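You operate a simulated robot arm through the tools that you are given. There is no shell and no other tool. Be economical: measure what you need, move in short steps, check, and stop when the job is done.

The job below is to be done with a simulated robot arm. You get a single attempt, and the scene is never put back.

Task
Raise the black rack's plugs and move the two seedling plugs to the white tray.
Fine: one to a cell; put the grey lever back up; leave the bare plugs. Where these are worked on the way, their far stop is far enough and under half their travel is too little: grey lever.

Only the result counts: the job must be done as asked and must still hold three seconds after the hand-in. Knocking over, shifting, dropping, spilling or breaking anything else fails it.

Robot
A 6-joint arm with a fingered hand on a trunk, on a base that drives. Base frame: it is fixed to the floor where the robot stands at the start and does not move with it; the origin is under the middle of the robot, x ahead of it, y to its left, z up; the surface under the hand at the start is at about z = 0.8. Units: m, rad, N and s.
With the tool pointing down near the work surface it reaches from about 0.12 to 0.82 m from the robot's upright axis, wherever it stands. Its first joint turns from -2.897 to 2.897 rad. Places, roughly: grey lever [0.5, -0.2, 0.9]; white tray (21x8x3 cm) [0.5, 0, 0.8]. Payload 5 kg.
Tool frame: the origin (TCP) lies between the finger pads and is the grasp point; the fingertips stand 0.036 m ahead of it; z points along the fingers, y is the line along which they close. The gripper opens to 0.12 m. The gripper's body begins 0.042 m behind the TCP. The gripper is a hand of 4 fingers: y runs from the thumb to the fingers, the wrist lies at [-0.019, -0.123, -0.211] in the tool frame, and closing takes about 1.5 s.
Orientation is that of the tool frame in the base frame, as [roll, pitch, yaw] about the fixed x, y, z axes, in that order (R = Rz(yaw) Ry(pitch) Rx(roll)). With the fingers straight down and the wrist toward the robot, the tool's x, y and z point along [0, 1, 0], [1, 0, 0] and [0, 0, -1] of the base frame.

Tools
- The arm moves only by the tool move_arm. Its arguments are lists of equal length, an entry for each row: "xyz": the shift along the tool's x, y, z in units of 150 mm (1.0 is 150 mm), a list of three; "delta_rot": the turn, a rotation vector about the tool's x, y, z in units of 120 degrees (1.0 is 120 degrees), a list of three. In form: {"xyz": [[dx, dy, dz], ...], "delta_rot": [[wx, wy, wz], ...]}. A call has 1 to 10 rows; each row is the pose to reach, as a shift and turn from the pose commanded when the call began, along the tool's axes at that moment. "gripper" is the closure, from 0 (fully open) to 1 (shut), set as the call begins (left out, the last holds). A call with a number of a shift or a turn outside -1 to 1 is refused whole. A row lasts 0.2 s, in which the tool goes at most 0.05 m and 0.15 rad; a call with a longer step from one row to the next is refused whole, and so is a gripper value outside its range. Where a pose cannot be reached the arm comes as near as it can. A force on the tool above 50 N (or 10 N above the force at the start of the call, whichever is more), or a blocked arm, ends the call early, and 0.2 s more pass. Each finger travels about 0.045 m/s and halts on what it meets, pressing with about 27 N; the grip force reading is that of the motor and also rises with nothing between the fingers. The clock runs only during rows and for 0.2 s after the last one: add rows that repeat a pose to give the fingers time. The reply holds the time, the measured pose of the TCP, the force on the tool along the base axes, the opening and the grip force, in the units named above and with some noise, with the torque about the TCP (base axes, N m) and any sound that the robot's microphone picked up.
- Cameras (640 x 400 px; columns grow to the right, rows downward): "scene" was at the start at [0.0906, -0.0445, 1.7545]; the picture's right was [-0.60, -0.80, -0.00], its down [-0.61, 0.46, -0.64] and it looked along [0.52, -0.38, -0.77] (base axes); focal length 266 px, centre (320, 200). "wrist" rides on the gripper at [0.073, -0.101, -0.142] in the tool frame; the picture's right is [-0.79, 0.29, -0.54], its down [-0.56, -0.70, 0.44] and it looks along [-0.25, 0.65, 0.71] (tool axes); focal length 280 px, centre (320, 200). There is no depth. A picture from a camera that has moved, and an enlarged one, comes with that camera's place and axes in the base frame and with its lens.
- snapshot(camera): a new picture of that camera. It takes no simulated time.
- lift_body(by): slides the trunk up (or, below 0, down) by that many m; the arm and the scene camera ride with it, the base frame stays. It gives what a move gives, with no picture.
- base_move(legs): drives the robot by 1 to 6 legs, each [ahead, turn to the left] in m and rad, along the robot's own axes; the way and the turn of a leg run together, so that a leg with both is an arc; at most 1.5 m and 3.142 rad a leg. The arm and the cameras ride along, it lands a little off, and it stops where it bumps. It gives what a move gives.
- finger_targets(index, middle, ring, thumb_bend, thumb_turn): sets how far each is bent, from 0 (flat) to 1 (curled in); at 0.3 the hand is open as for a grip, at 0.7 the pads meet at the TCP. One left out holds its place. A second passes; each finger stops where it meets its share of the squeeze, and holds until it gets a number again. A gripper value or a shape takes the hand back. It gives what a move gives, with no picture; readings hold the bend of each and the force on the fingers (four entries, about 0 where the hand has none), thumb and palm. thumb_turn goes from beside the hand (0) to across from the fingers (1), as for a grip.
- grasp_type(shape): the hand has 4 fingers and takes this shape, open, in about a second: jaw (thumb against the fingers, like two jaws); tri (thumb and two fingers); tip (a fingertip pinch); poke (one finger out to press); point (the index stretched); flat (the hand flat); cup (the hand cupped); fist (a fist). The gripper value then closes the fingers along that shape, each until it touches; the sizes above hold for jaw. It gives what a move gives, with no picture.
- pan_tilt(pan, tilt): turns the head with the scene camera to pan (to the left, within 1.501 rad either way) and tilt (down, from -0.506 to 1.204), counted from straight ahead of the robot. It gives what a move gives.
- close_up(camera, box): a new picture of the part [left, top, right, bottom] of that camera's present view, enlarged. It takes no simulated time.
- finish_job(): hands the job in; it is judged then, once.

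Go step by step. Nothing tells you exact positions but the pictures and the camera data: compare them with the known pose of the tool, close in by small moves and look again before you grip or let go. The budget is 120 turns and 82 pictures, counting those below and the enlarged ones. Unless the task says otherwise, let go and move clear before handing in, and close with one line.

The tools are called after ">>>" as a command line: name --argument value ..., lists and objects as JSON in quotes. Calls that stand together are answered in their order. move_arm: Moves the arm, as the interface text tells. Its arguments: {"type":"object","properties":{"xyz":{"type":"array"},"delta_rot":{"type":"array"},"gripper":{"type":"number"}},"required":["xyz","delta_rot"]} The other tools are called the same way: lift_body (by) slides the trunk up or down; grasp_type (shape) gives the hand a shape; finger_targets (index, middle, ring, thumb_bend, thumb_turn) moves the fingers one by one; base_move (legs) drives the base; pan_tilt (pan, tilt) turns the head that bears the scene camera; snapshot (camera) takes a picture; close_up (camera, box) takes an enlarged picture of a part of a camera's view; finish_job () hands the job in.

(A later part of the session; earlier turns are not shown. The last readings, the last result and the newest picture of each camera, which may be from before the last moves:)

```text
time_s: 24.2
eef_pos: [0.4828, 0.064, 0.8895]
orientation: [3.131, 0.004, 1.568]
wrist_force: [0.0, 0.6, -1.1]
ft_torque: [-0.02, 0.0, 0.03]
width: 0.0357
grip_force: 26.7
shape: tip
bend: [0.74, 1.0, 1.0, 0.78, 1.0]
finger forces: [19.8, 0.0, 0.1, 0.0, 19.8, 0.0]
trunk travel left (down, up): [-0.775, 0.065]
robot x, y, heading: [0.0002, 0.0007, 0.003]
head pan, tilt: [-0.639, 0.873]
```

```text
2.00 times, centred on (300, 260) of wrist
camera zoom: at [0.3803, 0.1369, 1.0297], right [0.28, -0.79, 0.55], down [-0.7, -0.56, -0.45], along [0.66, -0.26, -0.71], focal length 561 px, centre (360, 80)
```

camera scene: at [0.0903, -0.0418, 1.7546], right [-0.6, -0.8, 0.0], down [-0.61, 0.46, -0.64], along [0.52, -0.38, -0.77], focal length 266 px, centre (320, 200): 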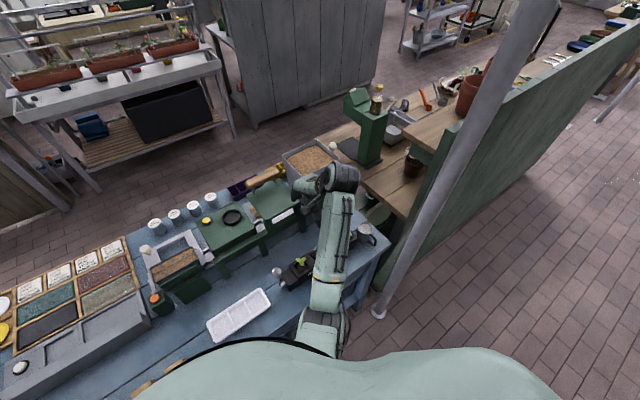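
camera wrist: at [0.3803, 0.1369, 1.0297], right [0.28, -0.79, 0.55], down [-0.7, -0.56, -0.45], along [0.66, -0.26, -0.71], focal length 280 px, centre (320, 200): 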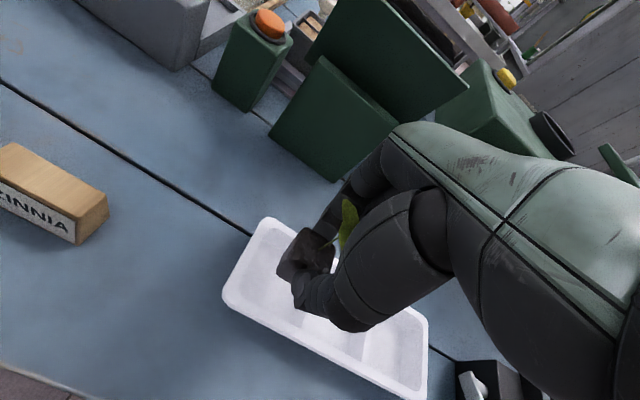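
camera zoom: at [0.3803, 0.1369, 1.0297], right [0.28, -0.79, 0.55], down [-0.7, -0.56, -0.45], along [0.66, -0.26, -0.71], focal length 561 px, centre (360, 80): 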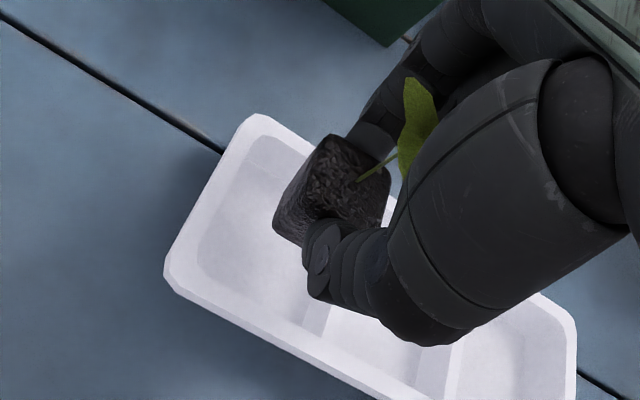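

The tray centre line is x≈0.479 and the far cell is centred at y≈0.068. I'll trim slightly and lower until contact or z≈0.855.

>>> move_arm --xyz '[[0.015, -0.02, 0.05], [0.015, -0.02, 0.1], [0.015, -0.02, 0.15], [0.015, -0.02, 0.19]]' --delta_rot '[[0, 0, 0], [0, 0, 0], [0, 0, 0], [0, 0, 0]]'

>>> close_up --camera "wrist" --box '[200, 160, 400, 360]'

```text
time_s: 25.2
eef_pos: [0.4792, 0.0671, 0.861]
orientation: [3.131, 0.003, 1.569]
wrist_force: [-0.4, 0.0, 2.7]
ft_torque: [0.0, 0.01, 0.03]
width: 0.036
grip_force: 27.0
shape: tip
bend: [0.74, 1.0, 1.0, 0.78, 1.0]
finger forces: [20.5, 0.0, 0.1, 0.1, 20.4, 0.1]
trunk travel left (down, up): [-0.775, 0.065]
robot x, y, heading: [0.0011, 0.0019, 0.003]
head pan, tilt: [-0.639, 0.873]
```

```text
2.00 times, centred on (300, 260) of wrist
camera zoom: at [0.377, 0.1386, 1.0011], right [0.28, -0.79, 0.55], down [-0.7, -0.56, -0.45], along [0.66, -0.26, -0.7], focal length 561 px, centre (360, 80)
```

zoom: 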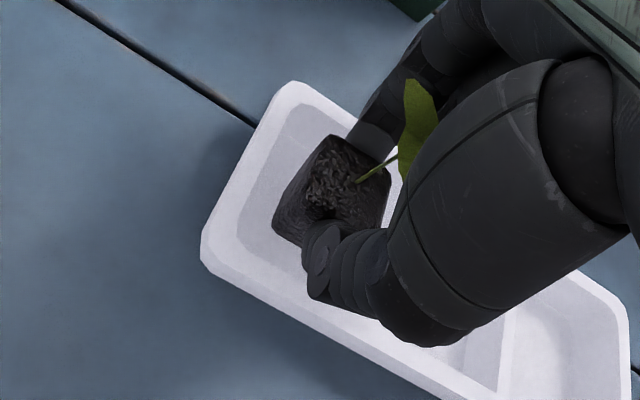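

A light contact of 2.7 N suggests the plug is touching the cell floor. I'll lower another 2 mm to confirm.

>>> move_arm --xyz '[[0, 0, 0.01], [0, 0, 0.015]]' --delta_rot '[[0, 0, 0], [0, 0, 0]]'

```text
time_s: 25.8
eef_pos: [0.4798, 0.0654, 0.8591]
orientation: [3.127, 0.003, 1.569]
wrist_force: [-1.5, -0.7, 10.2]
ft_torque: [-0.02, -0.05, -0.02]
width: 0.0365
grip_force: 27.1
shape: tip
bend: [0.74, 1.0, 1.0, 0.78, 1.0]
finger forces: [19.4, 0.0, 0.1, 0.1, 21.8, 0.0]
trunk travel left (down, up): [-0.775, 0.065]
robot x, y, heading: [0.0021, -0.0001, -0.002]
head pan, tilt: [-0.639, 0.873]
```

Contact is confirmed at 10 N. I'll open slightly, then rise straight up while opening a bit more.

>>> move_arm --xyz '[[0, 0, -0.01], [0, 0, -0.01], [0, 0, -0.01]]' --delta_rot '[[0, 0, 0], [0, 0, 0], [0, 0, 0]]' --gripper 0.62

>>> close_up --camera "wrist" --box '[200, 160, 400, 360]'

```text
time_s: 26.6
eef_pos: [0.4803, 0.0663, 0.8581]
orientation: [3.132, 0.003, 1.568]
wrist_force: [0.3, -1.7, 4.1]
ft_torque: [-0.06, -0.07, -0.04]
width: 0.0388
grip_force: 0.0
shape: tip
bend: [0.74, 0.98, 0.99, 0.77, 1.0]
finger forces: [16.6, 0.0, 0.0, 0.0, 19.1, 0.0]
trunk travel left (down, up): [-0.775, 0.065]
robot x, y, heading: [-0.0001, -0.0002, 0.0]
head pan, tilt: [-0.639, 0.873]
```

```text
2.00 times, centred on (300, 260) of wrist
camera zoom: at [0.377, 0.1388, 0.9999], right [0.28, -0.79, 0.55], down [-0.7, -0.56, -0.45], along [0.66, -0.26, -0.71], focal length 561 px, centre (360, 80)
```

zoom: 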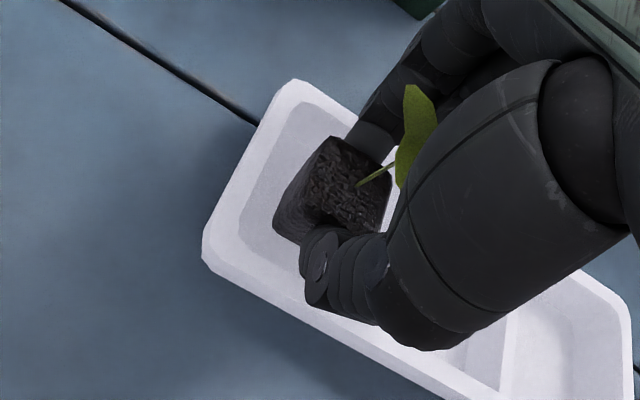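

The fingers still hold some squeeze. I'll open a bit further.

>>> move_arm --xyz '[[0, 0, 0], [0, 0, 0], [0, 0, 0], [0, 0, 0]]' --delta_rot '[[0, 0, 0], [0, 0, 0], [0, 0, 0], [0, 0, 0]]' --gripper 0.56

>>> close_up --camera "wrist" --box '[200, 160, 400, 360]'

```text
time_s: 27.6
eef_pos: [0.4802, 0.067, 0.858]
orientation: [3.131, 0.002, 1.57]
wrist_force: [0.7, -1.6, 2.4]
ft_torque: [-0.04, -0.05, -0.04]
width: 0.041
grip_force: 0.1
shape: tip
bend: [0.74, 0.98, 0.99, 0.77, 1.0]
finger forces: [18.5, 0.0, 0.0, 0.0, 19.5, 0.0]
trunk travel left (down, up): [-0.775, 0.065]
robot x, y, heading: [0.0021, 0.0024, -0.001]
head pan, tilt: [-0.639, 0.873]
```

```text
2.00 times, centred on (300, 260) of wrist
camera zoom: at [0.3769, 0.1388, 0.9999], right [0.28, -0.79, 0.55], down [-0.7, -0.56, -0.45], along [0.66, -0.26, -0.71], focal length 561 px, centre (360, 80)
```

zoom: 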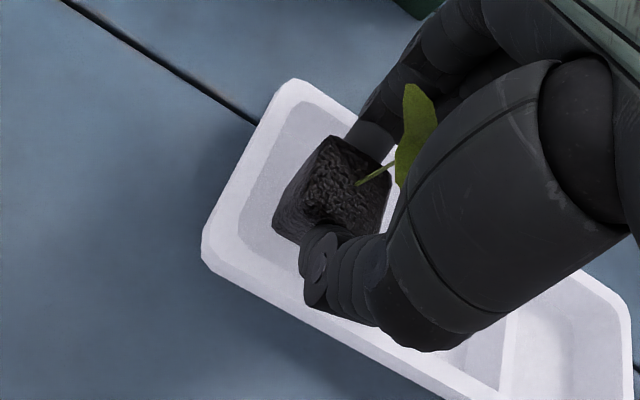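

The fingers are probably now pressing outward on the tray walls. I'll ease the closure to a neutral width between plug and walls.

>>> move_arm --xyz '[[0, 0, 0], [0, 0, 0], [0, 0, 0]]' --delta_rot '[[0, 0, 0], [0, 0, 0], [0, 0, 0]]' --gripper 0.66

```text
time_s: 28.4
eef_pos: [0.4804, 0.0668, 0.8603]
orientation: [3.131, 0.003, 1.569]
wrist_force: [0.5, -0.3, 4.5]
ft_torque: [0.0, -0.01, -0.01]
width: 0.0377
grip_force: 0.1
shape: tip
bend: [0.74, 0.98, 0.99, 0.77, 1.0]
finger forces: [15.6, 0.0, 0.1, 0.1, 18.2, 0.0]
trunk travel left (down, up): [-0.775, 0.065]
robot x, y, heading: [-0.0004, 0.0019, 0.0]
head pan, tilt: [-0.639, 0.873]
```

The fingers are snug between plug and walls. I'll look for the neutral closure at 0.70 and rise just 3 mm.

>>> move_arm --xyz '[[0, 0, 0], [0, 0, 0], [0, 0, 0]]' --delta_rot '[[0, 0, 0], [0, 0, 0], [0, 0, 0]]' --gripper 0.7

```text
time_s: 29.2
eef_pos: [0.4796, 0.0663, 0.8596]
orientation: [3.13, 0.003, 1.57]
wrist_force: [0.8, 0.1, 5.6]
ft_torque: [0.0, -0.04, -0.05]
width: 0.0354
grip_force: 0.1
shape: tip
bend: [0.74, 0.98, 0.99, 0.76, 1.0]
finger forces: [14.2, 0.1, 0.1, 0.1, 18.3, 0.0]
trunk travel left (down, up): [-0.775, 0.065]
robot x, y, heading: [0.0002, -0.0036, 0.002]
head pan, tilt: [-0.639, 0.873]
```

The fingertips look wedged between plug and tapered walls. I'll rise 4 mm at this closure and watch the forces and the picture.

>>> move_arm --xyz '[[0, 0, -0.015], [0, 0, -0.03]]' --delta_rot '[[0, 0, 0], [0, 0, 0]]'

>>> close_up --camera "wrist" --box '[200, 160, 400, 360]'

>>> close_up --camera "scene" --box '[190, 270, 290, 350]'

```text
time_s: 29.8
eef_pos: [0.48, 0.0667, 0.8632]
orientation: [3.131, 0.003, 1.569]
wrist_force: [0.3, 0.2, 1.1]
ft_torque: [0.03, 0.01, -0.01]
width: 0.0348
grip_force: 0.0
shape: tip
bend: [0.73, 0.98, 0.99, 0.75, 1.0]
finger forces: [1.3, 0.1, 0.0, 0.0, 2.3, 0.0]
trunk travel left (down, up): [-0.775, 0.065]
robot x, y, heading: [0.0058, -0.0016, 0.0]
head pan, tilt: [-0.639, 0.873]
```

```text
2.00 times, centred on (300, 260) of wrist
camera zoom: at [0.3767, 0.1392, 1.0043], right [0.28, -0.79, 0.55], down [-0.7, -0.56, -0.45], along [0.66, -0.26, -0.71], focal length 561 px, centre (360, 80)
```

zoom: 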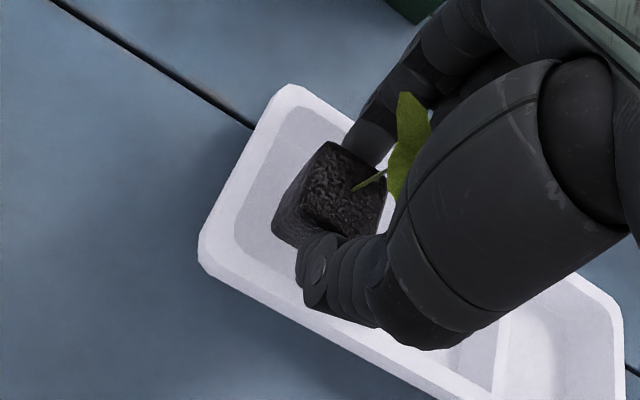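

```text
5.00 times, centred on (240, 310) of scene
camera zoom: at [0.0905, -0.0442, 1.7544], right [-0.6, -0.8, 0.0], down [-0.61, 0.46, -0.64], along [0.52, -0.38, -0.77], focal length 1329 px, centre (720, -350)
```

zoom: 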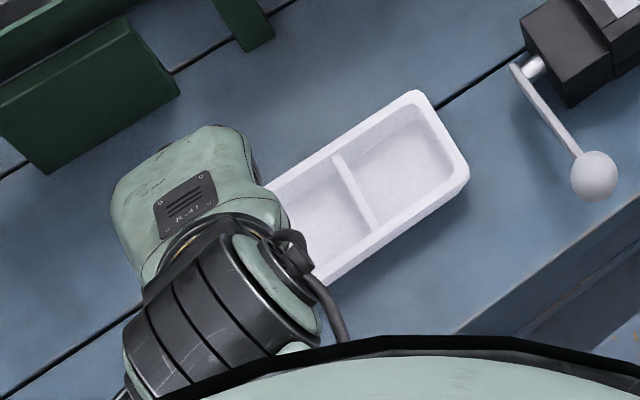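

Forces dropped to near zero and the plug is staying put. I'll rise further, then open wide once above the rim.

>>> move_arm --xyz '[[0, 0, -0.02], [0, 0, -0.04], [0, 0, -0.06]]' --delta_rot '[[0, 0, 0], [0, 0, 0], [0, 0, 0]]' --gripper 0.67

>>> close_up --camera "wrist" --box '[200, 160, 400, 360]'

```text
time_s: 30.6
eef_pos: [0.4776, 0.0658, 0.8723]
orientation: [3.13, 0.003, 1.571]
wrist_force: [0.0, 0.2, -0.7]
ft_torque: [0.03, -0.04, -0.01]
width: 0.0391
grip_force: 0.1
shape: tip
bend: [0.73, 0.98, 0.99, 0.74, 1.0]
finger forces: [0.0, 0.0, 0.1, 0.0, 0.0, 0.0]
trunk travel left (down, up): [-0.775, 0.065]
robot x, y, heading: [-0.0013, 0.0013, 0.002]
head pan, tilt: [-0.639, 0.873]
```

```text
2.00 times, centred on (300, 260) of wrist
camera zoom: at [0.3762, 0.1391, 1.0134], right [0.28, -0.79, 0.55], down [-0.7, -0.56, -0.45], along [0.66, -0.26, -0.71], focal length 561 px, centre (360, 80)
```

zoom: 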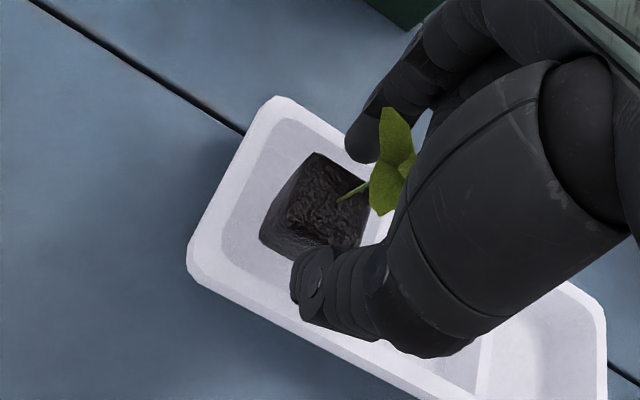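

The plug is free, upright, and sitting in the far cell. I'll open fully and rise clear of the leaves.

>>> move_arm --xyz '[[0, 0, -0.03], [0, 0, -0.03], [0, 0, -0.03], [0, 0, -0.03], [0, 0, -0.03], [0, 0, -0.03], [0, 0, -0.25], [0, 0, -0.5], [0, 0, -0.8]]' --delta_rot '[[0, 0, 0], [0, 0, 0], [0, 0, 0], [0, 0, 0], [0, 0, 0], [0, 0, 0], [0, 0, 0], [0, 0, 0], [0, 0, 0]]' --gripper 0.0

>>> snapshot --camera "wrist"

```text
time_s: 32.6
eef_pos: [0.4796, 0.065, 0.9921]
orientation: [3.131, 0.003, 1.569]
wrist_force: [0.3, -0.6, 0.1]
ft_torque: [0.01, -0.03, -0.02]
width: 0.1198
grip_force: 0.0
shape: tip
bend: [0.3, 0.98, 0.99, 0.3, 0.98]
finger forces: [0.0, 0.0, 0.0, 0.0, 0.0, 0.0]
trunk travel left (down, up): [-0.775, 0.065]
robot x, y, heading: [0.0005, -0.0002, 0.0]
head pan, tilt: [-0.639, 0.873]
```

```text
38 pictures are left
camera wrist: at [0.3766, 0.1367, 1.1335], right [0.28, -0.79, 0.55], down [-0.7, -0.56, -0.45], along [0.66, -0.26, -0.71], focal length 280 px, centre (320, 200)
```

wrist: 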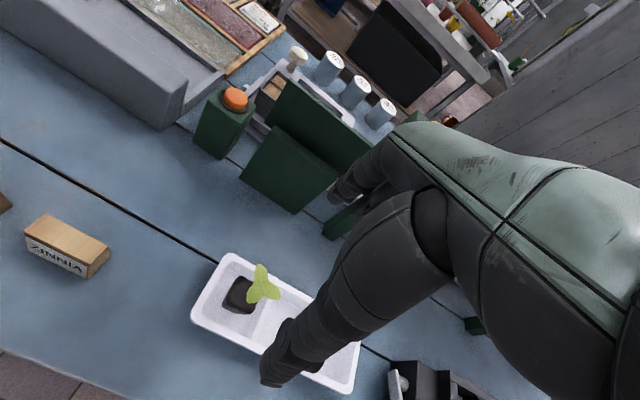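

The first seedling stands in the far cell. Now I'll travel to the other seedling, estimated at (0.479, -0.458).

>>> move_arm --xyz '[[-0.2, 0, -0.2], [-0.45, 0, -0.3], [-0.7, 0, -0.3], [-1.0, 0, -0.3]]' --delta_rot '[[0, 0, 0], [0, 0, 0], [0, 0, 0], [0, 0, 0]]'

>>> move_arm --xyz '[[-0.3, 0, 0], [-0.6, 0, 0], [-0.9, 0, 0], [-1.0, 0, 0]]' --delta_rot '[[0, 0, 0], [0, 0, 0], [0, 0, 0], [0, 0, 0]]'

>>> move_arm --xyz '[[-0.3, 0, 0], [-0.6, 0, 0], [-0.9, 0, 0], [-1.0, 0, 0]]' --delta_rot '[[0, 0, 0], [0, 0, 0], [0, 0, 0], [0, 0, 0]]'

>>> snapshot --camera "wrist"

>>> close_up --camera "scene" --box '[270, 180, 430, 300]'

```text
time_s: 33.6
eef_pos: [0.4789, -0.0841, 1.0359]
orientation: [3.132, 0.002, 1.569]
wrist_force: [0.7, -0.2, 0.4]
ft_torque: [0.06, 0.01, 0.01]
width: 0.1198
grip_force: 0.0
shape: tip
bend: [0.3, 0.98, 0.99, 0.3, 0.98]
finger forces: [0.0, 0.0, 0.0, 0.1, 0.0, 0.0]
trunk travel left (down, up): [-0.775, 0.065]
robot x, y, heading: [0.002, 0.0015, -0.001]
head pan, tilt: [-0.639, 0.873]
```

```text
time_s: 34.6
eef_pos: [0.4784, -0.2325, 1.0386]
orientation: [3.129, 0.003, 1.571]
wrist_force: [0.2, 0.2, -0.1]
ft_torque: [0.0, 0.0, 0.02]
width: 0.1199
grip_force: 0.1
shape: tip
bend: [0.3, 0.98, 0.99, 0.3, 0.98]
finger forces: [0.0, 0.0, 0.0, 0.0, 0.1, 0.0]
trunk travel left (down, up): [-0.775, 0.065]
robot x, y, heading: [0.0017, -0.002, 0.0]
head pan, tilt: [-0.639, 0.873]
```

```text
time_s: 35.6
eef_pos: [0.4771, -0.382, 1.0377]
orientation: [3.131, 0.003, 1.568]
wrist_force: [1.3, -0.5, 0.6]
ft_torque: [0.0, 0.0, 0.01]
width: 0.1199
grip_force: 0.1
shape: tip
bend: [0.3, 0.98, 0.99, 0.3, 0.98]
finger forces: [0.0, 0.0, 0.1, 0.1, 0.0, 0.0]
trunk travel left (down, up): [-0.775, 0.065]
robot x, y, heading: [-0.0032, -0.0022, 0.003]
head pan, tilt: [-0.639, 0.873]
```

```text
37 pictures are left
camera wrist: at [0.374, -0.3107, 1.1795], right [0.28, -0.79, 0.55], down [-0.7, -0.56, -0.45], along [0.66, -0.26, -0.71], focal length 280 px, centre (320, 200)
```

wrist: 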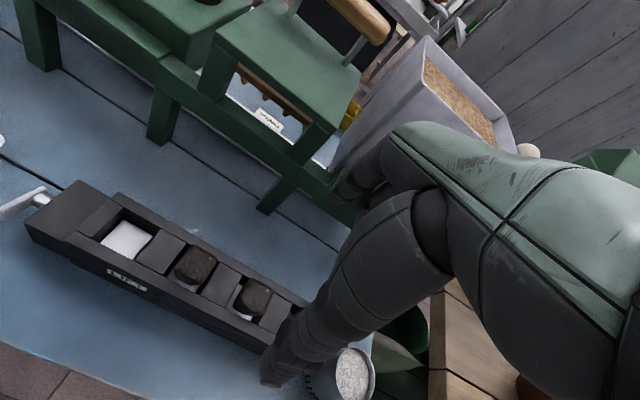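

```text
3.33 times, centred on (350, 240) of scene
camera zoom: at [0.0907, -0.0453, 1.7544], right [-0.6, -0.8, 0.0], down [-0.61, 0.46, -0.64], along [0.52, -0.38, -0.77], focal length 886 px, centre (220, 67)
```

zoom: 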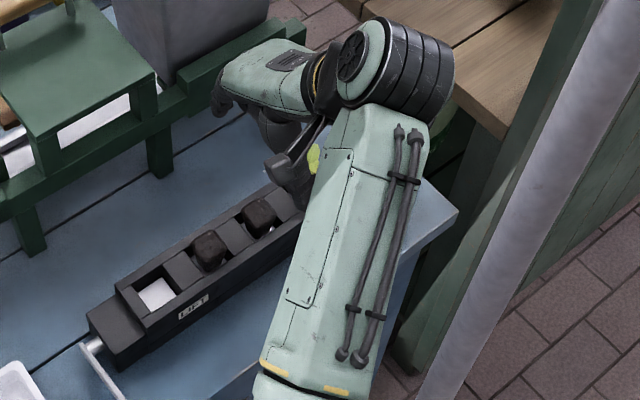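

The hand needs to go about 7 cm further toward -y. The mug sits near (0.44, -0.53) with its top at about 0.905, so I'll narrow the opening for clearance while moving above the plug.

>>> move_arm --xyz '[[-0.25, 0.01, 0], [-0.5, 0.01, 0], [-0.5, 0.01, 0], [-0.5, 0.01, 0.15], [-0.5, 0.01, 0.3]]' --delta_rot '[[0, 0, 0], [0, 0, 0], [0, 0, 0], [0, 0, 0], [0, 0, 0]]' --gripper 0.35

>>> snapshot --camera "wrist"

>>> close_up --camera "scene" --box '[290, 180, 410, 270]'

```text
time_s: 36.8
eef_pos: [0.4783, -0.4568, 0.9937]
orientation: [3.13, 0.006, 1.568]
wrist_force: [0.2, 0.8, -0.1]
ft_torque: [-0.02, -0.04, -0.01]
width: 0.0782
grip_force: 0.0
shape: tip
bend: [0.29, 0.98, 0.99, 0.62, 1.0]
finger forces: [0.1, 0.1, 0.0, 0.1, 0.0, 0.1]
trunk travel left (down, up): [-0.775, 0.065]
robot x, y, heading: [0.0015, -0.0036, 0.001]
head pan, tilt: [-0.639, 0.873]
```

```text
35 pictures are left
camera wrist: at [0.3763, -0.3844, 1.1342], right [0.28, -0.79, 0.55], down [-0.7, -0.56, -0.45], along [0.66, -0.26, -0.71], focal length 280 px, centre (320, 200)
```

wrist: 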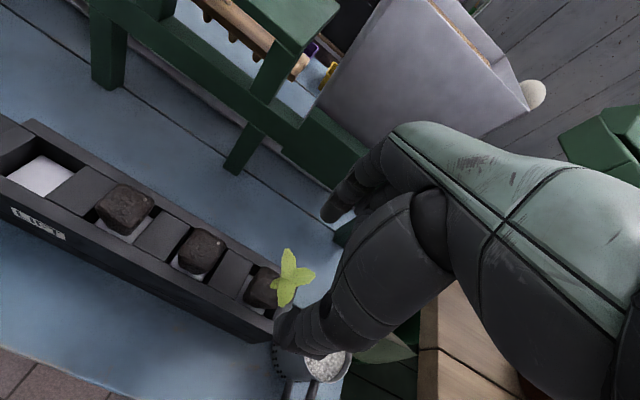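

```text
4.44 times, centred on (350, 225) of scene
camera zoom: at [0.0907, -0.0448, 1.7545], right [-0.6, -0.8, 0.0], down [-0.61, 0.46, -0.64], along [0.52, -0.38, -0.77], focal length 1182 px, centre (187, 89)
```

zoom: 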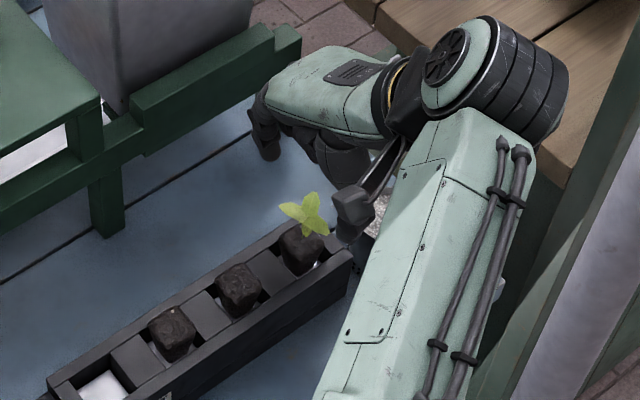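

Plug four resolves to (0.478, -0.456), right beneath the TCP. I'll descend partway and check the clearance to the mug.

>>> move_arm --xyz '[[0, 0, 0.13], [0, 0, 0.26], [0, 0, 0.36]]' --delta_rot '[[0, 0, 0], [0, 0, 0], [0, 0, 0]]'

>>> snapshot --camera "wrist"

>>> close_up --camera "scene" --box '[320, 190, 390, 245]'

```text
time_s: 37.6
eef_pos: [0.4795, -0.4586, 0.9395]
orientation: [3.13, 0.005, 1.569]
wrist_force: [-0.4, -0.4, -0.5]
ft_torque: [-0.01, 0.02, -0.05]
width: 0.0783
grip_force: 0.0
shape: tip
bend: [0.29, 0.98, 0.99, 0.62, 1.0]
finger forces: [0.1, 0.0, 0.0, 0.0, 0.0, 0.0]
trunk travel left (down, up): [-0.775, 0.065]
robot x, y, heading: [-0.0021, 0.0012, -0.003]
head pan, tilt: [-0.639, 0.873]
```

```text
33 pictures are left
camera wrist: at [0.3769, -0.386, 1.0804], right [0.28, -0.79, 0.55], down [-0.7, -0.56, -0.45], along [0.66, -0.26, -0.71], focal length 280 px, centre (320, 200)
```

wrist: 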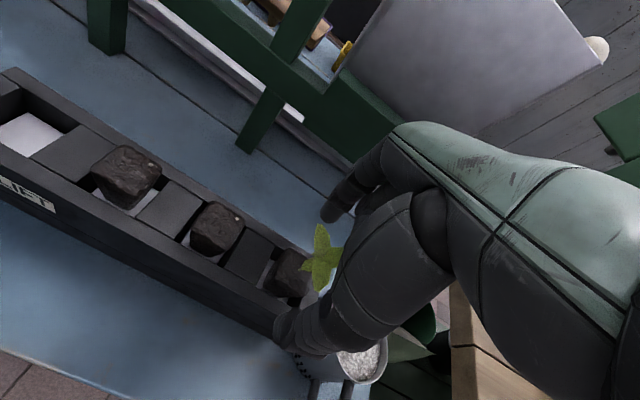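

```text
7.27 times, centred on (355, 218) of scene
camera zoom: at [0.0906, -0.0444, 1.7545], right [-0.6, -0.8, 0.0], down [-0.61, 0.46, -0.64], along [0.52, -0.38, -0.77], focal length 1934 px, centre (66, 73)
```

zoom: 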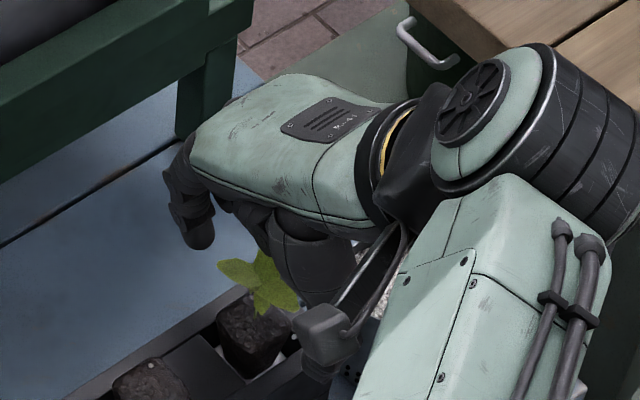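

Clearances look adequate. I'll descend the rest slowly to z≈0.903.

>>> move_arm --xyz '[[0.01, -0.01, 0.08], [0.01, -0.01, 0.16], [0.01, -0.01, 0.24]]' --delta_rot '[[0, 0, 0], [0, 0, 0], [0, 0, 0]]'

>>> close_up --camera "wrist" --box '[200, 160, 400, 360]'

```text
time_s: 38.4
eef_pos: [0.4775, -0.4583, 0.904]
orientation: [3.129, 0.003, 1.569]
wrist_force: [-0.9, 0.2, -0.3]
ft_torque: [0.02, 0.01, -0.01]
width: 0.0783
grip_force: 0.0
shape: tip
bend: [0.29, 0.98, 0.99, 0.62, 1.0]
finger forces: [0.1, 0.0, 0.1, 0.0, 0.1, 0.0]
trunk travel left (down, up): [-0.775, 0.065]
robot x, y, heading: [0.0029, -0.0016, 0.004]
head pan, tilt: [-0.639, 0.873]
```

```text
2.00 times, centred on (300, 260) of wrist
camera zoom: at [0.3756, -0.3851, 1.0443], right [0.28, -0.79, 0.55], down [-0.7, -0.56, -0.45], along [0.66, -0.26, -0.71], focal length 561 px, centre (360, 80)
```

zoom: 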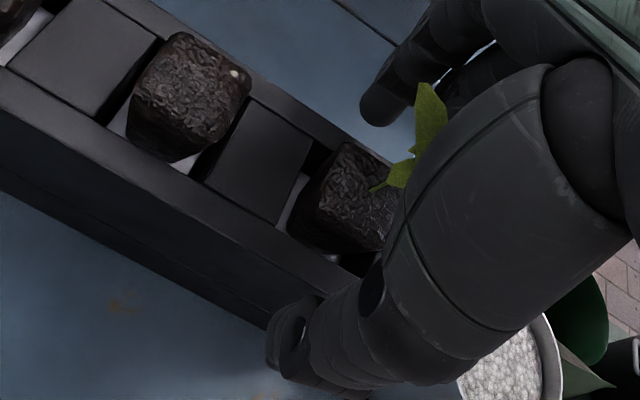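

The stem is about 4 mm further to -y than in the first grip, so I'll shift by that. I'll also grip a little higher so the tips don't wedge in the tray, then close.

>>> move_arm --xyz '[[-0.025, 0.01, -0.025], [-0.025, 0.01, -0.025], [-0.025, 0.01, -0.025], [-0.025, 0.01, -0.025], [-0.025, 0.01, -0.025], [-0.025, 0.01, -0.025], [-0.025, 0.01, -0.025], [-0.025, 0.01, -0.025]]' --delta_rot '[[0, 0, 0], [0, 0, 0], [0, 0, 0], [0, 0, 0], [0, 0, 0], [0, 0, 0], [0, 0, 0], [0, 0, 0]]' --gripper 0.8

>>> close_up --camera "wrist" --box '[200, 160, 400, 360]'

```text
time_s: 40.2
eef_pos: [0.4806, -0.4615, 0.9076]
orientation: [3.13, 0.004, 1.57]
wrist_force: [0.8, 0.7, 0.0]
ft_torque: [-0.04, 0.0, -0.01]
width: 0.0251
grip_force: 0.0
shape: tip
bend: [0.72, 0.98, 0.99, 0.74, 1.0]
finger forces: [1.3, 0.0, 0.1, 0.0, 1.3, 0.0]
trunk travel left (down, up): [-0.775, 0.065]
robot x, y, heading: [-0.0012, -0.0032, 0.001]
head pan, tilt: [-0.639, 0.873]
```

```text
2.00 times, centred on (300, 260) of wrist
camera zoom: at [0.3774, -0.3884, 1.0487], right [0.28, -0.79, 0.55], down [-0.7, -0.56, -0.45], along [0.66, -0.26, -0.71], focal length 561 px, centre (360, 80)
```

zoom: 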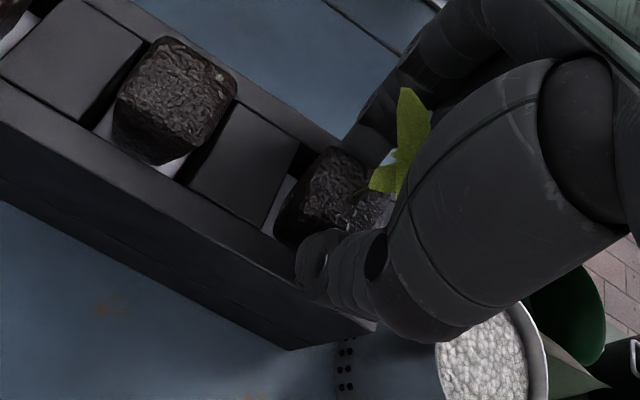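

The fingers barely touch near the plug's upper edge, at only about 1 N. I'll open, lower 3–4 mm to a depth like the first grip, and close again.

>>> move_arm --xyz '[[0, 0, 0], [0, 0, 0], [0, 0, 0], [0, 0, 0.012], [0, 0, 0.025]]' --delta_rot '[[0, 0, 0], [0, 0, 0], [0, 0, 0], [0, 0, 0], [0, 0, 0]]' --gripper 0.5

>>> move_arm --xyz '[[0, 0, 0], [0, 0, 0], [0, 0, 0], [0, 0, 0], [0, 0, 0], [0, 0, 0], [0, 0, 0]]' --delta_rot '[[0, 0, 0], [0, 0, 0], [0, 0, 0], [0, 0, 0], [0, 0, 0], [0, 0, 0], [0, 0, 0]]' --gripper 0.85

>>> close_up --camera "wrist" --box '[200, 160, 400, 360]'

```text
time_s: 41.4
eef_pos: [0.4798, -0.4611, 0.9041]
orientation: [3.132, 0.005, 1.569]
wrist_force: [0.4, 0.0, 0.4]
ft_torque: [-0.01, 0.0, 0.01]
width: 0.0593
grip_force: 0.1
shape: tip
bend: [0.73, 0.98, 0.99, 0.7, 1.0]
finger forces: [0.0, 0.0, 0.0, 0.0, 0.0, 0.1]
trunk travel left (down, up): [-0.775, 0.065]
robot x, y, heading: [0.0019, 0.0013, 0.003]
head pan, tilt: [-0.639, 0.873]
```

```text
time_s: 43.0
eef_pos: [0.4791, -0.4596, 0.9051]
orientation: [3.128, 0.006, 1.57]
wrist_force: [0.2, -0.9, 4.6]
ft_torque: [-0.03, -0.02, 0.02]
width: 0.0328
grip_force: 27.0
shape: tip
bend: [0.74, 1.0, 1.0, 0.77, 1.0]
finger forces: [22.4, 0.0, 0.0, 0.0, 24.1, 0.0]
trunk travel left (down, up): [-0.775, 0.065]
robot x, y, heading: [-0.002, -0.0016, -0.003]
head pan, tilt: [-0.639, 0.873]
```

```text
2.00 times, centred on (300, 260) of wrist
camera zoom: at [0.3768, -0.3876, 1.0458], right [0.28, -0.79, 0.55], down [-0.7, -0.56, -0.45], along [0.66, -0.26, -0.71], focal length 561 px, centre (360, 80)
```

zoom: 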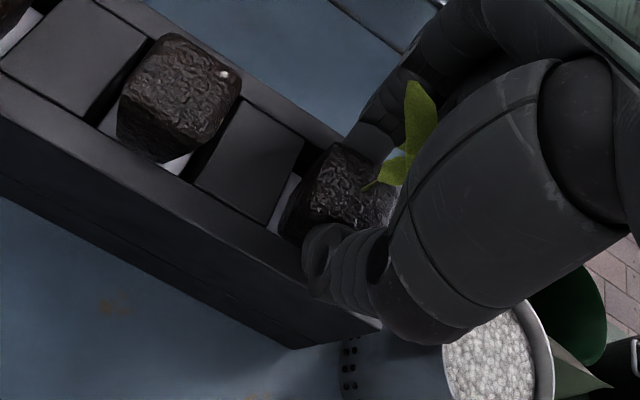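

That's a proper grip of about 23 N each side. I'll lift slowly and check that the plug follows.

>>> move_arm --xyz '[[0, 0, -0.04], [0, 0, -0.08], [0, 0, -0.14], [0, 0, -0.2]]' --delta_rot '[[0, 0, 0], [0, 0, 0], [0, 0, 0], [0, 0, 0]]'

>>> close_up --camera "wrist" --box '[200, 160, 400, 360]'

```text
time_s: 44.0
eef_pos: [0.4805, -0.4618, 0.9342]
orientation: [3.13, 0.004, 1.568]
wrist_force: [0.3, 0.2, -1.1]
ft_torque: [0.01, 0.02, 0.02]
width: 0.0328
grip_force: 26.9
shape: tip
bend: [0.74, 1.0, 1.0, 0.77, 1.0]
finger forces: [22.6, 0.0, 0.0, 0.0, 22.7, 0.0]
trunk travel left (down, up): [-0.775, 0.065]
robot x, y, heading: [-0.001, 0.0021, 0.0]
head pan, tilt: [-0.639, 0.873]
```

```text
2.00 times, centred on (300, 260) of wrist
camera zoom: at [0.3774, -0.3881, 1.0751], right [0.28, -0.79, 0.55], down [-0.7, -0.56, -0.45], along [0.66, -0.26, -0.71], focal length 561 px, centre (360, 80)
```

zoom: 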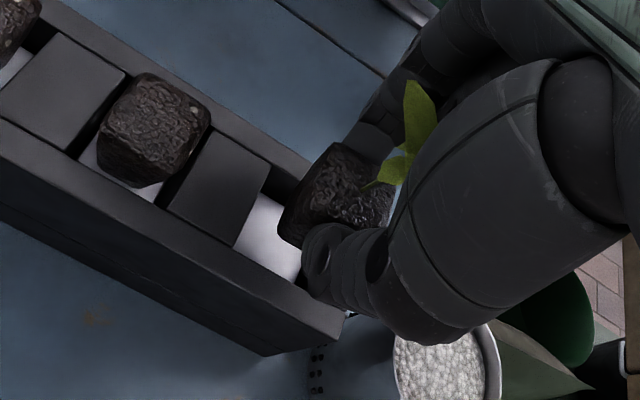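

The plug came out cleanly. I'll raise it and carry it to the tray cell nearest the rack, at (0.479, -0.066).

>>> move_arm --xyz '[[0, 0, -0.2], [0, 0, -0.45], [0.25, 0, -0.45], [0.5, 0, -0.45], [0.75, 0, -0.45], [1.0, 0, -0.45]]' --delta_rot '[[0, 0, 0], [0, 0, 0], [0, 0, 0], [0, 0, 0], [0, 0, 0], [0, 0, 0]]'

>>> move_arm --xyz '[[0.25, 0, 0], [0.5, 0, 0], [0.75, 0, 0], [1.0, 0, 0]]' --delta_rot '[[0, 0, 0], [0, 0, 0], [0, 0, 0], [0, 0, 0]]'

>>> move_arm --xyz '[[0.25, 0, 0], [0.5, 0, 0], [0.63, 0, 0]]' --delta_rot '[[0, 0, 0], [0, 0, 0], [0, 0, 0]]'

>>> snapshot --camera "wrist"

```text
time_s: 45.4
eef_pos: [0.48, -0.3064, 1.0001]
orientation: [3.13, 0.005, 1.569]
wrist_force: [-0.6, 0.9, -0.3]
ft_torque: [-0.03, -0.01, 0.0]
width: 0.0329
grip_force: 27.1
shape: tip
bend: [0.74, 1.0, 1.0, 0.77, 1.0]
finger forces: [22.5, 0.1, 0.0, 0.0, 22.6, 0.0]
trunk travel left (down, up): [-0.775, 0.065]
robot x, y, heading: [-0.0006, -0.0011, 0.004]
head pan, tilt: [-0.639, 0.873]
```

```text
time_s: 46.4
eef_pos: [0.4802, -0.1581, 1.002]
orientation: [3.129, 0.004, 1.569]
wrist_force: [-0.7, 0.7, 0.1]
ft_torque: [-0.05, 0.03, 0.0]
width: 0.033
grip_force: 27.2
shape: tip
bend: [0.74, 1.0, 1.0, 0.77, 1.0]
finger forces: [22.4, 0.0, 0.0, 0.0, 22.6, 0.1]
trunk travel left (down, up): [-0.775, 0.065]
robot x, y, heading: [-0.0021, -0.002, -0.004]
head pan, tilt: [-0.639, 0.873]
```

```text
time_s: 47.2
eef_pos: [0.4811, -0.0674, 1.0018]
orientation: [3.131, 0.003, 1.57]
wrist_force: [-0.4, 0.0, 0.0]
ft_torque: [0.03, 0.05, 0.0]
width: 0.0328
grip_force: 26.5
shape: tip
bend: [0.74, 1.0, 1.0, 0.77, 1.0]
finger forces: [22.3, 0.1, 0.0, 0.0, 22.4, 0.1]
trunk travel left (down, up): [-0.775, 0.065]
robot x, y, heading: [0.0002, -0.0006, -0.001]
head pan, tilt: [-0.639, 0.873]
```

```text
27 pictures are left
camera wrist: at [0.3772, 0.0059, 1.1424], right [0.28, -0.79, 0.55], down [-0.7, -0.56, -0.45], along [0.66, -0.26, -0.71], focal length 280 px, centre (320, 200)
```

wrist: 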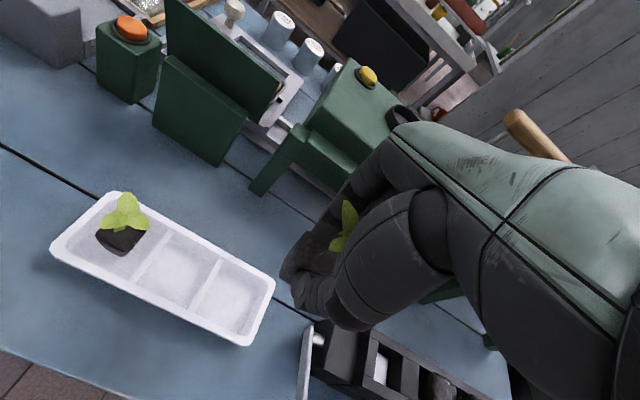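

The nearest cell resolves to a centre of about (0.480, -0.062). I'll trim and descend partway.

>>> move_arm --xyz '[[0.03, 0, 0], [0.03, -0.01, 0.25], [0.03, -0.01, 0.5], [0.03, -0.01, 0.74]]' --delta_rot '[[0, 0, 0], [0, 0, 0], [0, 0, 0], [0, 0, 0]]'

>>> close_up --camera "wrist" --box '[200, 160, 400, 360]'

```text
time_s: 48.2
eef_pos: [0.4799, -0.0612, 0.8888]
orientation: [3.131, 0.003, 1.569]
wrist_force: [-0.2, 0.1, -0.8]
ft_torque: [0.01, 0.01, 0.04]
width: 0.0327
grip_force: 27.3
shape: tip
bend: [0.74, 1.0, 1.0, 0.77, 1.0]
finger forces: [22.3, 0.1, 0.1, 0.0, 22.4, 0.0]
trunk travel left (down, up): [-0.775, 0.065]
robot x, y, heading: [0.002, -0.0, 0.0]
head pan, tilt: [-0.639, 0.873]
```

```text
2.00 times, centred on (300, 260) of wrist
camera zoom: at [0.3775, 0.0114, 1.0299], right [0.28, -0.79, 0.55], down [-0.7, -0.56, -0.45], along [0.66, -0.26, -0.71], focal length 561 px, centre (360, 80)
```

zoom: 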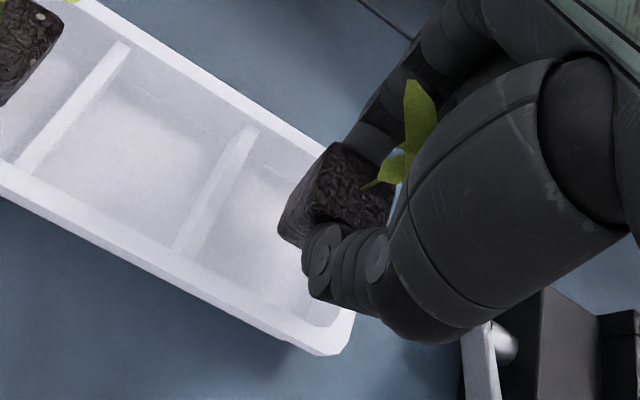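

The cell spans y≈-0.028 to -0.09 and the plug is centred over it. I'll lower to floor contact.

>>> move_arm --xyz '[[0, 0, 0.05], [0, 0, 0.1], [0, 0, 0.14], [0, 0, 0.165]]' --delta_rot '[[0, 0, 0], [0, 0, 0], [0, 0, 0], [0, 0, 0]]'

>>> close_up --camera "wrist" --box '[200, 160, 400, 360]'

```text
time_s: 49.2
eef_pos: [0.4803, -0.0612, 0.8649]
orientation: [3.132, 0.004, 1.568]
wrist_force: [-0.3, 0.3, -0.2]
ft_torque: [0.01, -0.03, 0.0]
width: 0.0328
grip_force: 26.8
shape: tip
bend: [0.74, 1.0, 1.0, 0.77, 1.0]
finger forces: [22.3, 0.0, 0.0, 0.0, 22.4, 0.0]
trunk travel left (down, up): [-0.775, 0.065]
robot x, y, heading: [0.001, -0.0014, 0.004]
head pan, tilt: [-0.639, 0.873]
```

```text
2.00 times, centred on (300, 260) of wrist
camera zoom: at [0.3772, 0.0107, 1.0059], right [0.28, -0.79, 0.55], down [-0.7, -0.56, -0.45], along [0.66, -0.26, -0.71], focal length 561 px, centre (360, 80)
```

zoom: 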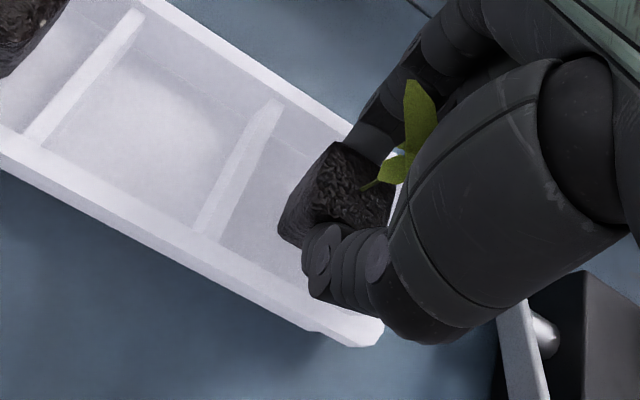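

No contact yet, so I'll lower in 1 to 2 mm steps.

>>> move_arm --xyz '[[0, 0, 0.01], [0, 0, 0.02]]' --delta_rot '[[0, 0, 0], [0, 0, 0]]'

```text
time_s: 49.8
eef_pos: [0.4802, -0.0631, 0.8615]
orientation: [3.131, 0.004, 1.568]
wrist_force: [-0.7, -0.3, 0.4]
ft_torque: [0.0, 0.0, 0.04]
width: 0.0328
grip_force: 27.0
shape: tip
bend: [0.74, 1.0, 1.0, 0.77, 1.0]
finger forces: [22.2, 0.0, 0.0, 0.1, 22.3, 0.0]
trunk travel left (down, up): [-0.775, 0.065]
robot x, y, heading: [0.0001, 0.0007, 0.002]
head pan, tilt: [-0.639, 0.873]
```

>>> move_arm --xyz '[[0, 0, 0.008], [0, 0, 0.014]]' --delta_rot '[[0, 0, 0], [0, 0, 0]]'

```text
time_s: 50.4
eef_pos: [0.4797, -0.0621, 0.8612]
orientation: [3.129, 0.004, 1.569]
wrist_force: [-1.1, -1.1, 8.2]
ft_torque: [-0.01, -0.05, -0.01]
width: 0.0328
grip_force: 27.1
shape: tip
bend: [0.74, 1.0, 1.0, 0.77, 1.0]
finger forces: [21.9, 0.0, 0.0, 0.1, 23.6, 0.1]
trunk travel left (down, up): [-0.775, 0.065]
robot x, y, heading: [-0.0032, 0.0004, 0.0]
head pan, tilt: [-0.639, 0.873]
```

The floor contact is at 8 N. I'll relax the grip to neutral and rise a few millimetres, as before.

>>> move_arm --xyz '[[0, 0, -0.008], [0, 0, -0.008], [0, 0, -0.008], [0, 0, -0.008]]' --delta_rot '[[0, 0, 0], [0, 0, 0], [0, 0, 0], [0, 0, 0]]' --gripper 0.68

>>> move_arm --xyz '[[0, 0, -0.015], [0, 0, -0.03]]' --delta_rot '[[0, 0, 0], [0, 0, 0]]'

>>> close_up --camera "wrist" --box '[200, 160, 400, 360]'

```text
time_s: 51.4
eef_pos: [0.4799, -0.061, 0.8613]
orientation: [3.129, 0.004, 1.569]
wrist_force: [-0.3, -1.0, 6.2]
ft_torque: [0.02, -0.05, -0.01]
width: 0.0356
grip_force: 0.0
shape: tip
bend: [0.74, 0.98, 0.99, 0.76, 1.0]
finger forces: [6.6, 0.0, 0.0, 0.0, 6.4, 0.0]
trunk travel left (down, up): [-0.775, 0.065]
robot x, y, heading: [0.0014, -0.0043, 0.002]
head pan, tilt: [-0.639, 0.873]
```

```text
time_s: 52.0
eef_pos: [0.4803, -0.0602, 0.8659]
orientation: [3.131, 0.003, 1.569]
wrist_force: [0.2, -0.1, 1.0]
ft_torque: [-0.03, 0.01, -0.01]
width: 0.037
grip_force: 0.2
shape: tip
bend: [0.73, 0.98, 0.99, 0.75, 1.0]
finger forces: [0.9, 0.0, 0.0, 0.0, 1.6, 0.0]
trunk travel left (down, up): [-0.775, 0.065]
robot x, y, heading: [0.0015, -0.0027, 0.0]
head pan, tilt: [-0.639, 0.873]
```

```text
2.00 times, centred on (300, 260) of wrist
camera zoom: at [0.3772, 0.0112, 1.0063], right [0.28, -0.79, 0.55], down [-0.7, -0.56, -0.45], along [0.66, -0.26, -0.71], focal length 561 px, centre (360, 80)
```

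zoom: 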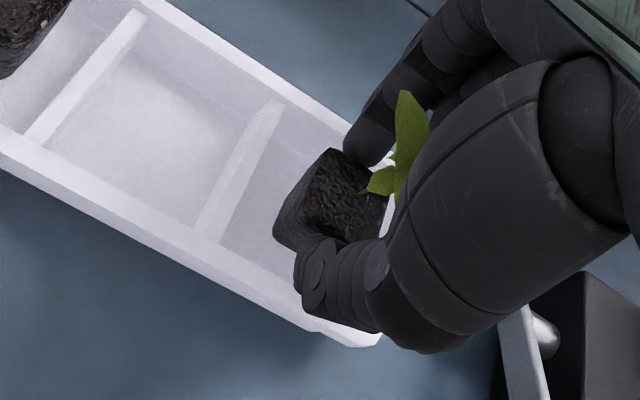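

The plug is free. I'll rise a little more, then open and go up clear.

>>> move_arm --xyz '[[0, 0, -0.03], [0, 0, -0.06]]' --delta_rot '[[0, 0, 0], [0, 0, 0]]' --gripper 0.66

>>> move_arm --xyz '[[0, 0, -0.03], [0, 0, -0.03], [0, 0, -0.03], [0, 0, -0.03], [0, 0, -0.03], [0, 0, -0.03], [0, 0, -0.25], [0, 0, -0.5], [0, 0, -0.8]]' --delta_rot '[[0, 0, 0], [0, 0, 0], [0, 0, 0], [0, 0, 0], [0, 0, 0], [0, 0, 0], [0, 0, 0], [0, 0, 0], [0, 0, 0]]' --gripper 0.0

>>> snapshot --camera "wrist"

```text
time_s: 52.6
eef_pos: [0.479, -0.063, 0.8737]
orientation: [3.13, 0.003, 1.569]
wrist_force: [-0.6, 0.6, 0.0]
ft_torque: [0.02, 0.01, 0.02]
width: 0.0407
grip_force: 0.2
shape: tip
bend: [0.73, 0.98, 0.99, 0.73, 1.0]
finger forces: [0.0, 0.0, 0.0, 0.0, 0.0, 0.0]
trunk travel left (down, up): [-0.775, 0.065]
robot x, y, heading: [0.0013, 0.0023, -0.0]
head pan, tilt: [-0.639, 0.873]
```

```text
time_s: 54.6
eef_pos: [0.4783, -0.0588, 0.9943]
orientation: [3.13, 0.004, 1.569]
wrist_force: [0.3, -0.7, 0.0]
ft_torque: [0.0, 0.01, 0.0]
width: 0.1198
grip_force: 0.0
shape: tip
bend: [0.3, 0.98, 0.99, 0.3, 0.98]
finger forces: [0.1, 0.0, 0.0, 0.1, 0.1, 0.1]
trunk travel left (down, up): [-0.775, 0.065]
robot x, y, heading: [-0.0037, -0.0014, 0.001]
head pan, tilt: [-0.639, 0.873]
```

```text
23 pictures are left
camera wrist: at [0.3765, 0.0131, 1.1361], right [0.28, -0.79, 0.55], down [-0.7, -0.56, -0.45], along [0.66, -0.26, -0.71], focal length 280 px, centre (320, 200)
```

wrist: 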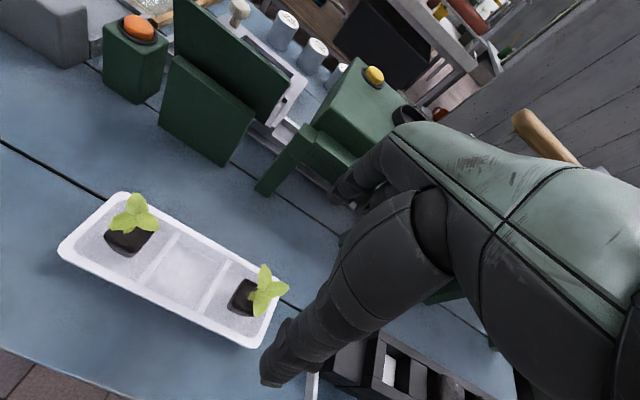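

Both seedlings are upright, one to a cell. Next the lever: I'll move above its knob, then yaw the hand 90° so thumb and index can pinch the knob along the lever's axis.

>>> move_arm --xyz '[[0, 0, -0.25], [-0.22, -0.17, -0.35], [-0.44, -0.34, -0.35], [-0.67, -0.52, -0.35]]' --delta_rot '[[0, 0, 0], [0, 0, 0], [0, 0, 0], [0, 0, 0]]'

>>> move_arm --xyz '[[0, 0, 0], [0, 0, 0], [0, 0, 0], [0, 0, 0], [0, 0, 0], [0, 0, 0]]' --delta_rot '[[0, 0, 0.065], [0, 0, 0.13], [0, 0, 0.195], [0, 0, 0.26], [0, 0, 0.32], [0, 0, 0.375]]'

>>> move_arm --xyz '[[0, 0, 0], [0, 0, 0], [0, 0, 0], [0, 0, 0], [0, 0, 0], [0, 0, 0]]' --delta_rot '[[0, 0, 0.065], [0, 0, 0.13], [0, 0, 0.195], [0, 0, 0.26], [0, 0, 0.32], [0, 0, 0.375]]'

>>> snapshot --camera "wrist"

>>> close_up --camera "scene" --box '[190, 200, 370, 340]'

```text
time_s: 55.6
eef_pos: [0.4003, -0.1628, 1.0473]
orientation: [3.128, 0.003, 1.571]
wrist_force: [-0.4, -0.1, -0.8]
ft_torque: [0.0, -0.03, -0.03]
width: 0.1202
grip_force: 0.2
shape: tip
bend: [0.3, 0.98, 0.99, 0.3, 0.98]
finger forces: [0.0, 0.0, 0.1, 0.0, 0.0, 0.0]
trunk travel left (down, up): [-0.775, 0.065]
robot x, y, heading: [0.0009, 0.0001, -0.003]
head pan, tilt: [-0.639, 0.873]
```

```text
time_s: 57.0
eef_pos: [0.3995, -0.1626, 1.0467]
orientation: [3.129, -0.004, 0.782]
wrist_force: [-0.5, -0.2, -0.4]
ft_torque: [-0.03, -0.01, -0.02]
width: 0.1198
grip_force: 0.0
shape: tip
bend: [0.3, 0.98, 0.99, 0.3, 0.98]
finger forces: [0.1, 0.0, 0.1, 0.1, 0.1, 0.0]
trunk travel left (down, up): [-0.775, 0.065]
robot x, y, heading: [-0.0048, -0.0018, 0.001]
head pan, tilt: [-0.639, 0.873]
```

```text
time_s: 58.4
eef_pos: [0.3994, -0.1624, 1.0461]
orientation: [3.139, -0.011, -0.004]
wrist_force: [0.3, 0.3, 0.1]
ft_torque: [0.01, 0.0, 0.02]
width: 0.1198
grip_force: 0.1
shape: tip
bend: [0.3, 0.98, 0.99, 0.3, 0.98]
finger forces: [0.0, 0.0, 0.1, 0.1, 0.1, 0.1]
trunk travel left (down, up): [-0.775, 0.065]
robot x, y, heading: [0.001, 0.0001, -0.001]
head pan, tilt: [-0.639, 0.873]
```

```text
22 pictures are left
camera wrist: at [0.4711, -0.0608, 1.1886], right [-0.8, -0.28, 0.53], down [-0.55, 0.7, -0.45], along [-0.25, -0.65, -0.71], focal length 280 px, centre (320, 200)
```

wrist: 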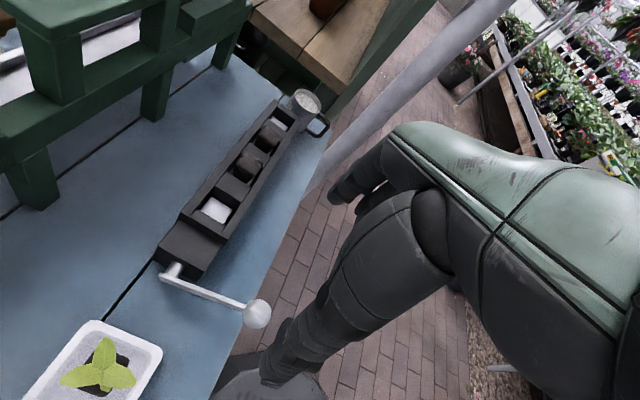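

```text
2.86 times, centred on (280, 270) of scene
camera zoom: at [0.0913, -0.0443, 1.7544], right [-0.6, -0.8, 0.0], down [-0.61, 0.46, -0.64], along [0.52, -0.38, -0.77], focal length 760 px, centre (434, 0)
```

zoom: 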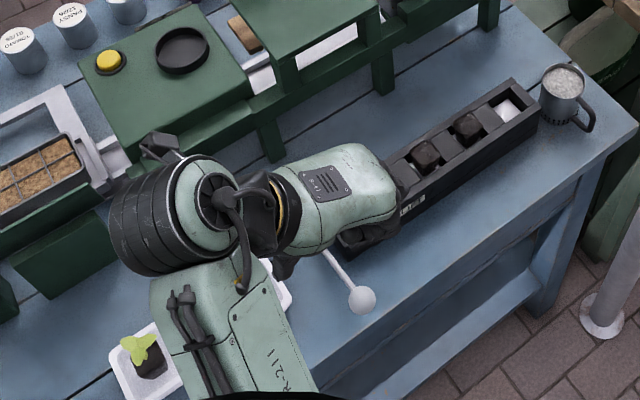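

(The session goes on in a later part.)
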